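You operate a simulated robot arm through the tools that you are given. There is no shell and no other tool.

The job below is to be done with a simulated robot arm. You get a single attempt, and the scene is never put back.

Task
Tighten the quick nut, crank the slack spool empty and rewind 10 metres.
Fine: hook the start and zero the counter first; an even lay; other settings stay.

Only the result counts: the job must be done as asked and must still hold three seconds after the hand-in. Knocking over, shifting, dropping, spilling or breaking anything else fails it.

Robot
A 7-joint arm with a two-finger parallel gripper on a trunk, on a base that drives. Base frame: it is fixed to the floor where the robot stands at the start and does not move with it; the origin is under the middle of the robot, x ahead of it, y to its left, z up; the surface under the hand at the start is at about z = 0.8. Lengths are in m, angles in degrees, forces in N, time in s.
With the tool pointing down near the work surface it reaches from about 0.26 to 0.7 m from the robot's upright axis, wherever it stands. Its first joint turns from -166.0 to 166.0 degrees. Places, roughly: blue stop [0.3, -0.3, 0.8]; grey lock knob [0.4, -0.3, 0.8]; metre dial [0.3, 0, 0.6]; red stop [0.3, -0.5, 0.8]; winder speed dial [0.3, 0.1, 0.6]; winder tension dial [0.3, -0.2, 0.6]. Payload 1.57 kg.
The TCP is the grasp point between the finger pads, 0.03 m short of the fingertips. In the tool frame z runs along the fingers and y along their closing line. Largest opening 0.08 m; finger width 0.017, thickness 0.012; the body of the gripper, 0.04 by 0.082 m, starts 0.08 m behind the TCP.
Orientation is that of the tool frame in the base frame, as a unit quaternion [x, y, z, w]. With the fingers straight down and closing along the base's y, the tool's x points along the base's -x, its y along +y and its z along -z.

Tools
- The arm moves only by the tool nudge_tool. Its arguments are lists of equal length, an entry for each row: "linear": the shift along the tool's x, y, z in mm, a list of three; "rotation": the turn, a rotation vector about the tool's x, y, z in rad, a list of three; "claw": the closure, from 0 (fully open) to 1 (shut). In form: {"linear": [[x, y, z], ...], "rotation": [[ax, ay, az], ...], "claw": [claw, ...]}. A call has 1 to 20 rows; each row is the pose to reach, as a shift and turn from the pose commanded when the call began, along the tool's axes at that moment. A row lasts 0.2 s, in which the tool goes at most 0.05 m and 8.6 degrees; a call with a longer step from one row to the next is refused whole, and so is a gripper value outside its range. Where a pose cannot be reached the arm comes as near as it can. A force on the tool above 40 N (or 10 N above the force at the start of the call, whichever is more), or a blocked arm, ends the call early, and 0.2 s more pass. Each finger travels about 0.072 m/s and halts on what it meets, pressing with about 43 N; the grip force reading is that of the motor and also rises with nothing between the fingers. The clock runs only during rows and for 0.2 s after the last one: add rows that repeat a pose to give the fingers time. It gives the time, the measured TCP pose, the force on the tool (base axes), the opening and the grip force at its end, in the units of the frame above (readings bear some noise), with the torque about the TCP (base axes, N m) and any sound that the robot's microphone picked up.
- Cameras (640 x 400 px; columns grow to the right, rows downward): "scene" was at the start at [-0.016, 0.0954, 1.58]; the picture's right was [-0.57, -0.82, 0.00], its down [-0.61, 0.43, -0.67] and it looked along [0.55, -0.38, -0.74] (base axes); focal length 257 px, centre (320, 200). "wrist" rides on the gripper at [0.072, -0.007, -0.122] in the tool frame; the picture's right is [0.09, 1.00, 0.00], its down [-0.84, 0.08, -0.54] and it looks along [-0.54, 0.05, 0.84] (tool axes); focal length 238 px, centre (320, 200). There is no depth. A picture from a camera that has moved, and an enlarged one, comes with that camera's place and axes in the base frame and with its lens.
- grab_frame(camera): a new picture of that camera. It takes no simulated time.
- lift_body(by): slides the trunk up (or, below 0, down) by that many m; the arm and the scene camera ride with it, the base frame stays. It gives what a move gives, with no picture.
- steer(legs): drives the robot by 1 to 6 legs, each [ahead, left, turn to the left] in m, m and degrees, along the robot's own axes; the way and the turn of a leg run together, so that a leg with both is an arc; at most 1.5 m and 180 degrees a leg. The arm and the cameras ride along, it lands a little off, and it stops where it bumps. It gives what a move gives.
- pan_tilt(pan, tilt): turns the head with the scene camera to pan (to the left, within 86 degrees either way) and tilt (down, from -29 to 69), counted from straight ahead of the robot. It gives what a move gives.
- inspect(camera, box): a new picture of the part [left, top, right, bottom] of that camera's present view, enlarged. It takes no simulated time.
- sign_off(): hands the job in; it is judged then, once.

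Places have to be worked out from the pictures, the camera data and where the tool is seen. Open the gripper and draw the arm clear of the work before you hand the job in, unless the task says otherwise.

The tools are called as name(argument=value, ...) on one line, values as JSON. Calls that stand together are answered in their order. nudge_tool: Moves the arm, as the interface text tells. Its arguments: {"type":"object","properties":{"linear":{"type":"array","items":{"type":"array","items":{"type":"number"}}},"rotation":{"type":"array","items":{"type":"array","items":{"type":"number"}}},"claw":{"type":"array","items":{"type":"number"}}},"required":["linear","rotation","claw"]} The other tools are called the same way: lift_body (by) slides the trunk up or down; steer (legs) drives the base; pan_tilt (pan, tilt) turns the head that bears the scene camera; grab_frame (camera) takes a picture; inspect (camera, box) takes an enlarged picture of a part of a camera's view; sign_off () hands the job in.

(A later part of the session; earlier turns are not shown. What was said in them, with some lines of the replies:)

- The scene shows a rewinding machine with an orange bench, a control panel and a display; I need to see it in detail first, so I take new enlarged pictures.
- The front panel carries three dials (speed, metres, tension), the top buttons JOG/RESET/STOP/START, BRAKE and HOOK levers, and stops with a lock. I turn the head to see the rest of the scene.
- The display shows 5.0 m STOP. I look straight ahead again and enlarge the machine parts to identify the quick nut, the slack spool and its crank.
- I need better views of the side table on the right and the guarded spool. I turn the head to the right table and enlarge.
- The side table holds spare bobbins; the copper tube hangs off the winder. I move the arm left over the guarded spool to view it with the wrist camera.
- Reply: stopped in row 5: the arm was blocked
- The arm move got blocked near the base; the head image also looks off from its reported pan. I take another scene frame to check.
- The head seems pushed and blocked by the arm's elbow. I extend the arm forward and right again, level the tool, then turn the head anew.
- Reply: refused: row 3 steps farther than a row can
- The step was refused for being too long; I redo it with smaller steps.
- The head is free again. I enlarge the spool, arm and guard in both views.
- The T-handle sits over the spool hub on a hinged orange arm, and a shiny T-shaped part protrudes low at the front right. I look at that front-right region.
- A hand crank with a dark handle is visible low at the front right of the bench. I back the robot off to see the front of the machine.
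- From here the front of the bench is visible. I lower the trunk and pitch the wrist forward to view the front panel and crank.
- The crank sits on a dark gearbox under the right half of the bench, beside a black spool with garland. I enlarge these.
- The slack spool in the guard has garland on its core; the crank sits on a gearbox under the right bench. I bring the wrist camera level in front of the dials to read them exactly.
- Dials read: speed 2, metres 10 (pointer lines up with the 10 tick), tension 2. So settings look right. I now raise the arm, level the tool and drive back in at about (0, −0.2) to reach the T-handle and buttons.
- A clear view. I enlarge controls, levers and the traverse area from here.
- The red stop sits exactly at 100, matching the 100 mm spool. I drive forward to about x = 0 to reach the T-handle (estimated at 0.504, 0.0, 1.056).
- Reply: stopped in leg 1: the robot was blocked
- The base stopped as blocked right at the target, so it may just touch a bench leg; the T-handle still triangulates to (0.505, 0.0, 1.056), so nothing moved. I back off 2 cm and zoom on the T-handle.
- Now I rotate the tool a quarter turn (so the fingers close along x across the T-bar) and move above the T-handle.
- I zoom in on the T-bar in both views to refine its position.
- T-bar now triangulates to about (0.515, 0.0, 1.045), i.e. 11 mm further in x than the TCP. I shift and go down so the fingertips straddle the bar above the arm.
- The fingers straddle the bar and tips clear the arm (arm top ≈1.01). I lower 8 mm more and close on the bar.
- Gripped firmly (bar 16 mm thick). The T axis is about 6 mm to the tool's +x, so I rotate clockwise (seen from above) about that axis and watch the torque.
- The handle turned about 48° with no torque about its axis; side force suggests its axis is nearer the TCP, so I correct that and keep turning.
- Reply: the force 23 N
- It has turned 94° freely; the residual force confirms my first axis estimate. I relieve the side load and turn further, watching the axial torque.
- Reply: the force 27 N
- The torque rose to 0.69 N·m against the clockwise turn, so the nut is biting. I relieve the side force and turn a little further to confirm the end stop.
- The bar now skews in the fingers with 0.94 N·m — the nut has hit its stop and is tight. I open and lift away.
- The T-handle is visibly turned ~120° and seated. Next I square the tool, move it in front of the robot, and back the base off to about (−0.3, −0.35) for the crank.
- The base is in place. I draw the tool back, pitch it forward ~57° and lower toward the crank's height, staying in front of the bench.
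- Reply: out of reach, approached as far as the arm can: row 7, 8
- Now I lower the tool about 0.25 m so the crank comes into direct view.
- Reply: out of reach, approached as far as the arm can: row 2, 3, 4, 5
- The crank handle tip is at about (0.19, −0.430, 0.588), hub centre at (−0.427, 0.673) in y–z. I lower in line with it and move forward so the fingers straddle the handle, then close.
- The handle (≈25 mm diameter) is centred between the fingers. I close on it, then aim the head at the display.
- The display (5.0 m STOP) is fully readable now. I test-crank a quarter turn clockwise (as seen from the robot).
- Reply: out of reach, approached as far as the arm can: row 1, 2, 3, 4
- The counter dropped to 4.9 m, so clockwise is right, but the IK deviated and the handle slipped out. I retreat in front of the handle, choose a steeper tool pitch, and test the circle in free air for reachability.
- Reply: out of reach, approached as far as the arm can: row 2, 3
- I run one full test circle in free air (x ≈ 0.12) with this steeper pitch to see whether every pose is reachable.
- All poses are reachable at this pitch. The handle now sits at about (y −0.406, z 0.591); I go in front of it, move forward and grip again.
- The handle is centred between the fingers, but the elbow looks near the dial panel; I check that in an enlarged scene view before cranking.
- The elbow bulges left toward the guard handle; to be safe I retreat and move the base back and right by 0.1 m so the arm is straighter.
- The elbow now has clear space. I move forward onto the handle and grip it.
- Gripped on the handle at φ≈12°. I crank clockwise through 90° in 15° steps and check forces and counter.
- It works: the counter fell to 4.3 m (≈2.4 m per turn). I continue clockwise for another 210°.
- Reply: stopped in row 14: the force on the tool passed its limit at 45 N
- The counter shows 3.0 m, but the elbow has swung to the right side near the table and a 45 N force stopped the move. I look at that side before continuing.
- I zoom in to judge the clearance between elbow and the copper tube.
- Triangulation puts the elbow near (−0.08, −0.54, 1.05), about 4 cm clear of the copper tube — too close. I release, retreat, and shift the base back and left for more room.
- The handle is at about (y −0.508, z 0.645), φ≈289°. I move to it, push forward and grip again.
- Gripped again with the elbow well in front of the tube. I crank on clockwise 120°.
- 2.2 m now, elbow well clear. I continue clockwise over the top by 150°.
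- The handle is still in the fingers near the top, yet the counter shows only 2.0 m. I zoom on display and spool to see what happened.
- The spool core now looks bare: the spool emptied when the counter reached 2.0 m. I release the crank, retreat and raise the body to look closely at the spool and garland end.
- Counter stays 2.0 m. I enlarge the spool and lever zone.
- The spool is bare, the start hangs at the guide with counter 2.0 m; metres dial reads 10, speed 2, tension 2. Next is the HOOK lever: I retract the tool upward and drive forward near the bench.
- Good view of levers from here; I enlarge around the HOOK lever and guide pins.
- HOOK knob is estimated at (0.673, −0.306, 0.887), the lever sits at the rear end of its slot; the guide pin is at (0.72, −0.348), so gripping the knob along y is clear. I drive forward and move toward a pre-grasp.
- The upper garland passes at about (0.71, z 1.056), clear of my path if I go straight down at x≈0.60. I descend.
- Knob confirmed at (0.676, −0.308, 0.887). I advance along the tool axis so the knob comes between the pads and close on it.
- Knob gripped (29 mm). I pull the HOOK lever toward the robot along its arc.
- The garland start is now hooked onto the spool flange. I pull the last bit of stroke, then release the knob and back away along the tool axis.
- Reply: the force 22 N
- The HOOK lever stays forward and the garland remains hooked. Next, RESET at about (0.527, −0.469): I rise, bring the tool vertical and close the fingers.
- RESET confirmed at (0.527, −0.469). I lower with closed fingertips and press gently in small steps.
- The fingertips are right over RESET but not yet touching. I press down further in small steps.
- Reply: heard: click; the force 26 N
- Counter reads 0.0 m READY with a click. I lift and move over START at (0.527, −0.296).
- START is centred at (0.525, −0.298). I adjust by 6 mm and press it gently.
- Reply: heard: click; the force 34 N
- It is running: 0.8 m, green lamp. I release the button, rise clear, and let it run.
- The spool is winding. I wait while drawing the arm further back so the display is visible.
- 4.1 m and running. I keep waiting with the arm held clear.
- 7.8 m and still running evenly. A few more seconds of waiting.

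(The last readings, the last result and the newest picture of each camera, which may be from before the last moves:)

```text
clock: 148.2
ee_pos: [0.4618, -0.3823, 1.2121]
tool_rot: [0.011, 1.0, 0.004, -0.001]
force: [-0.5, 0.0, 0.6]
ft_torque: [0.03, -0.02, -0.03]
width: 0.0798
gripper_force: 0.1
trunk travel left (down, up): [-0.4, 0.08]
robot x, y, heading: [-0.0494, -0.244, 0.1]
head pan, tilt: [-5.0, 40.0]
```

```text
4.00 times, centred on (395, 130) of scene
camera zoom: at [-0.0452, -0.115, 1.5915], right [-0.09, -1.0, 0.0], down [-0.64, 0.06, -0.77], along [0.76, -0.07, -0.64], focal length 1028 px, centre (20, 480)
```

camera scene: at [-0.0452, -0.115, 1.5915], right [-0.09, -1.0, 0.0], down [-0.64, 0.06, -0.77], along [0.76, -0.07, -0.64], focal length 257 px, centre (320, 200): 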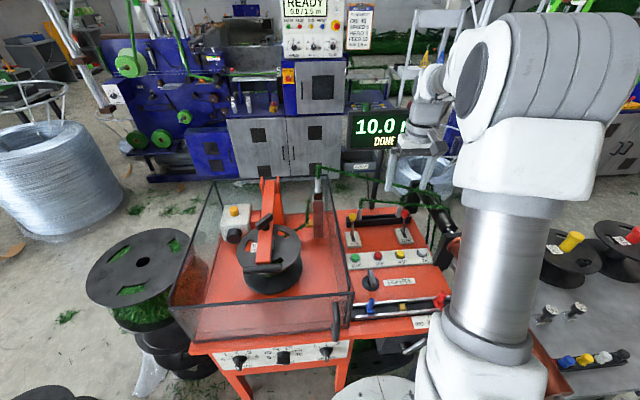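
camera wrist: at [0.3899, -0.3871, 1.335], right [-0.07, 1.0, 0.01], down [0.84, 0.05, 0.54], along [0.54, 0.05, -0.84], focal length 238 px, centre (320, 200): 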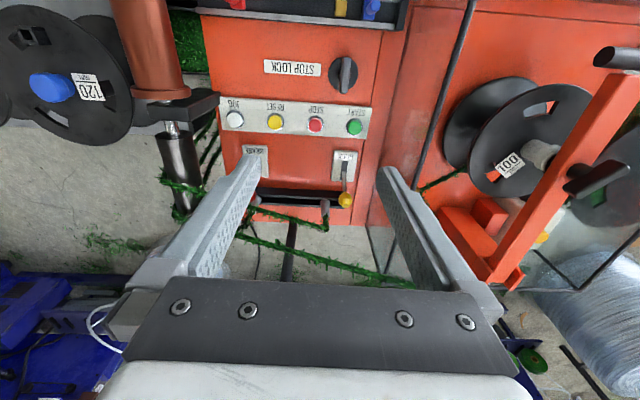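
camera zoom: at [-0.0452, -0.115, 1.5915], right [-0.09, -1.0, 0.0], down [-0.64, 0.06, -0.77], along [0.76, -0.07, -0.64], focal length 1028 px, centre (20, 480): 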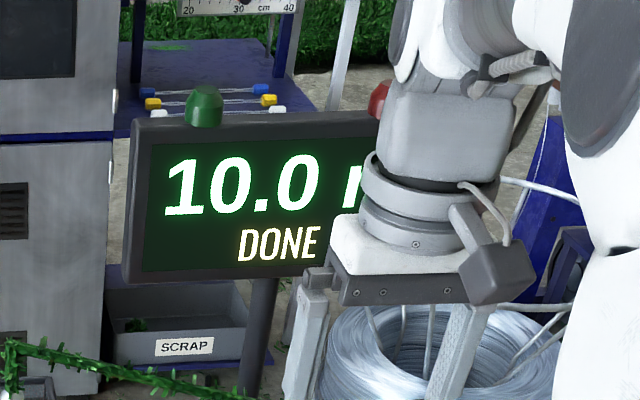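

The display says 10.0 m DONE. I back the robot away and check the lay and settings from the front.

steer(legs=[[-0.45, 0.1, 0]])

lift_body(by=-0.25)

pan_tilt(pan=5, tilt=25)

grab_frame(camera="scene")

inspect(camera="scene", box=[200, 100, 420, 260])

```text
clock: 151.6
ee_pos: [0.0187, -0.2813, 1.2125]
tool_rot: [0.016, 1.0, 0.004, -0.001]
force: [0.0, 0.7, 0.2]
ft_torque: [-0.01, -0.04, 0.01]
width: 0.0799
gripper_force: 0.1
trunk travel left (down, up): [-0.4, 0.08]
robot x, y, heading: [-0.4916, -0.1403, -0.6]
head pan, tilt: [-5.0, 40.0]
```

```text
clock: 154.2
ee_pos: [0.0182, -0.2811, 0.9634]
tool_rot: [0.016, 1.0, 0.005, -0.001]
force: [-0.7, 0.0, 0.3]
ft_torque: [0.01, -0.01, 0.01]
width: 0.0798
gripper_force: 0.1
trunk travel left (down, up): [-0.15, 0.33]
robot x, y, heading: [-0.4966, -0.1426, -0.2]
head pan, tilt: [-5.0, 40.0]
```

```text
clock: 155.0
ee_pos: [0.0188, -0.2808, 0.9622]
tool_rot: [0.016, 1.0, 0.004, -0.001]
force: [-0.4, 0.6, 0.0]
ft_torque: [0.0, -0.02, 0.01]
width: 0.08
gripper_force: 0.1
trunk travel left (down, up): [-0.15, 0.33]
robot x, y, heading: [-0.4904, -0.1441, -0.7]
head pan, tilt: [5.0, 25.0]
```

```text
taken
camera scene: at [-0.4794, 0.0047, 1.3648], right [0.08, -1.0, 0.0], down [-0.42, -0.03, -0.91], along [0.9, 0.07, -0.42], focal length 257 px, centre (320, 200)
```

scene: 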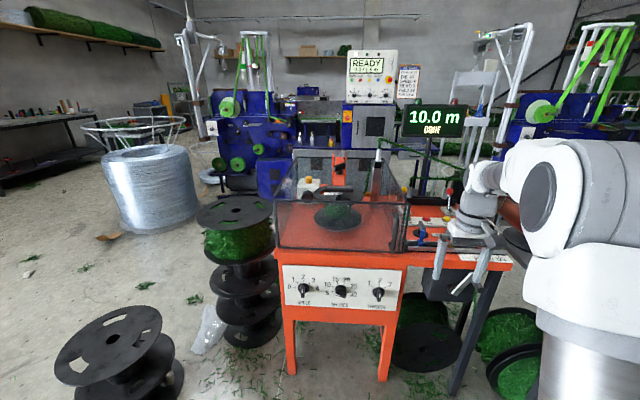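

```text
2.50 times, centred on (310, 180) of scene
camera zoom: at [-0.4794, 0.0047, 1.3648], right [0.08, -1.0, 0.0], down [-0.42, -0.03, -0.91], along [0.9, 0.07, -0.42], focal length 643 px, centre (345, 250)
```

zoom: 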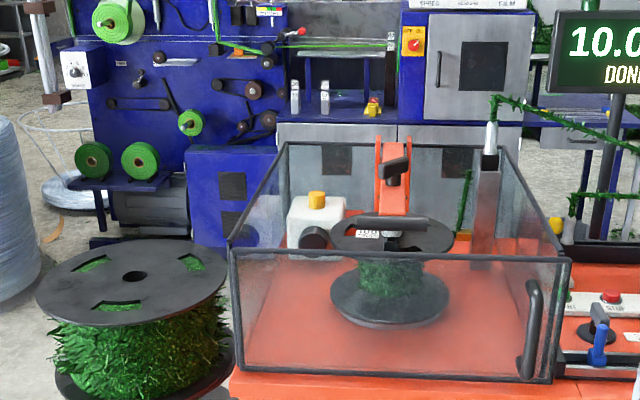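

I take a closer look at the wound spool and the dials.

inspect(camera="scene", box=[310, 180, 380, 240])

inspect(camera="scene", box=[280, 260, 410, 320])

inspect(camera="scene", box=[390, 90, 540, 280])

```text
6.67 times, centred on (345, 210) of scene
camera zoom: at [-0.4794, 0.0047, 1.3648], right [0.08, -1.0, 0.0], down [-0.42, -0.03, -0.91], along [0.9, 0.07, -0.42], focal length 1714 px, centre (153, 133)
```

zoom: 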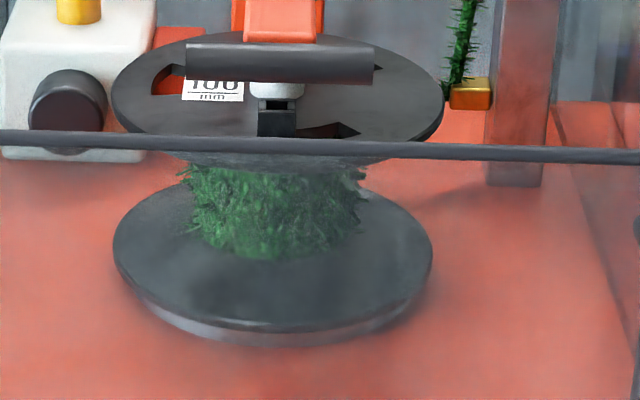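

```text
4.92 times, centred on (345, 290) of scene
camera zoom: at [-0.4794, 0.0047, 1.3648], right [0.08, -1.0, 0.0], down [-0.42, -0.03, -0.91], along [0.9, 0.07, -0.42], focal length 1266 px, centre (197, -243)
```

zoom: 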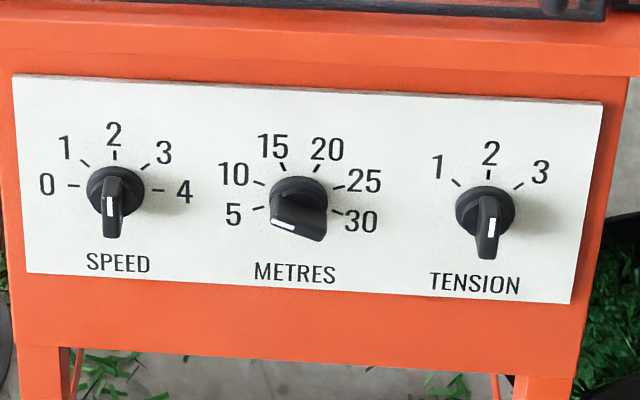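

```text
2.11 times, centred on (465, 185) of scene
camera zoom: at [-0.4794, 0.0047, 1.3648], right [0.08, -1.0, 0.0], down [-0.42, -0.03, -0.91], along [0.9, 0.07, -0.42], focal length 541 px, centre (15, 232)
```

zoom: 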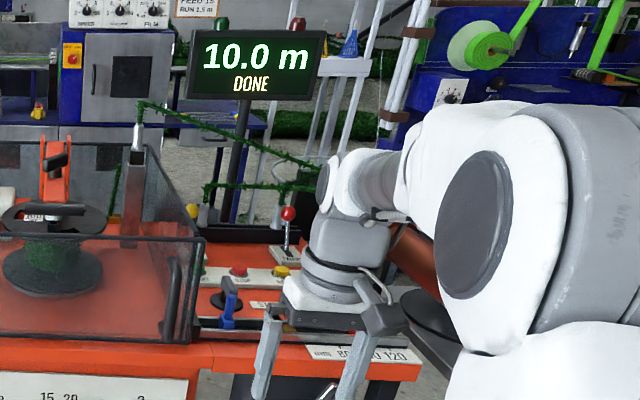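

The garland fills the core evenly between the flanges, the display shows 10.0 m DONE, dials are unchanged, and the open gripper is clear of the machine. I hand in the job.

sign_off()

```text
The job is handed in.
```

The rewind is done and handed in: the display reads 10.0 m DONE, and the spool is wound evenly between the flanges.

- **Quick nut:** I turned the T-handle over the hub clockwise about 120° until it hit its stop.
- **Slack spool:** I cranked it until the core was bare. The counter stopped at 2.0 m rather than 0, because the spool held only about 3 m of the 5.0 m shown.
- **Hook and zero:** I pulled the HOOK lever to hook the start onto the flange, then pressed RESET. The display showed 0.0 m READY before I pressed START.
- **Settings:** I touched no other control. Speed stayed at 2, metres at 10 and tension at 2. The traverse stop was already at 100, matching the 100 mm spool.

Two small contacts happened along the way. The base touched something at the bench once and I backed off; the handle on the machine had not moved. Early on, the arm also pushed the robot's own head aside, with no effect on the bench. I saw nothing knocked over or shifted.

I left the gripper open and the arm drawn back from the bench.
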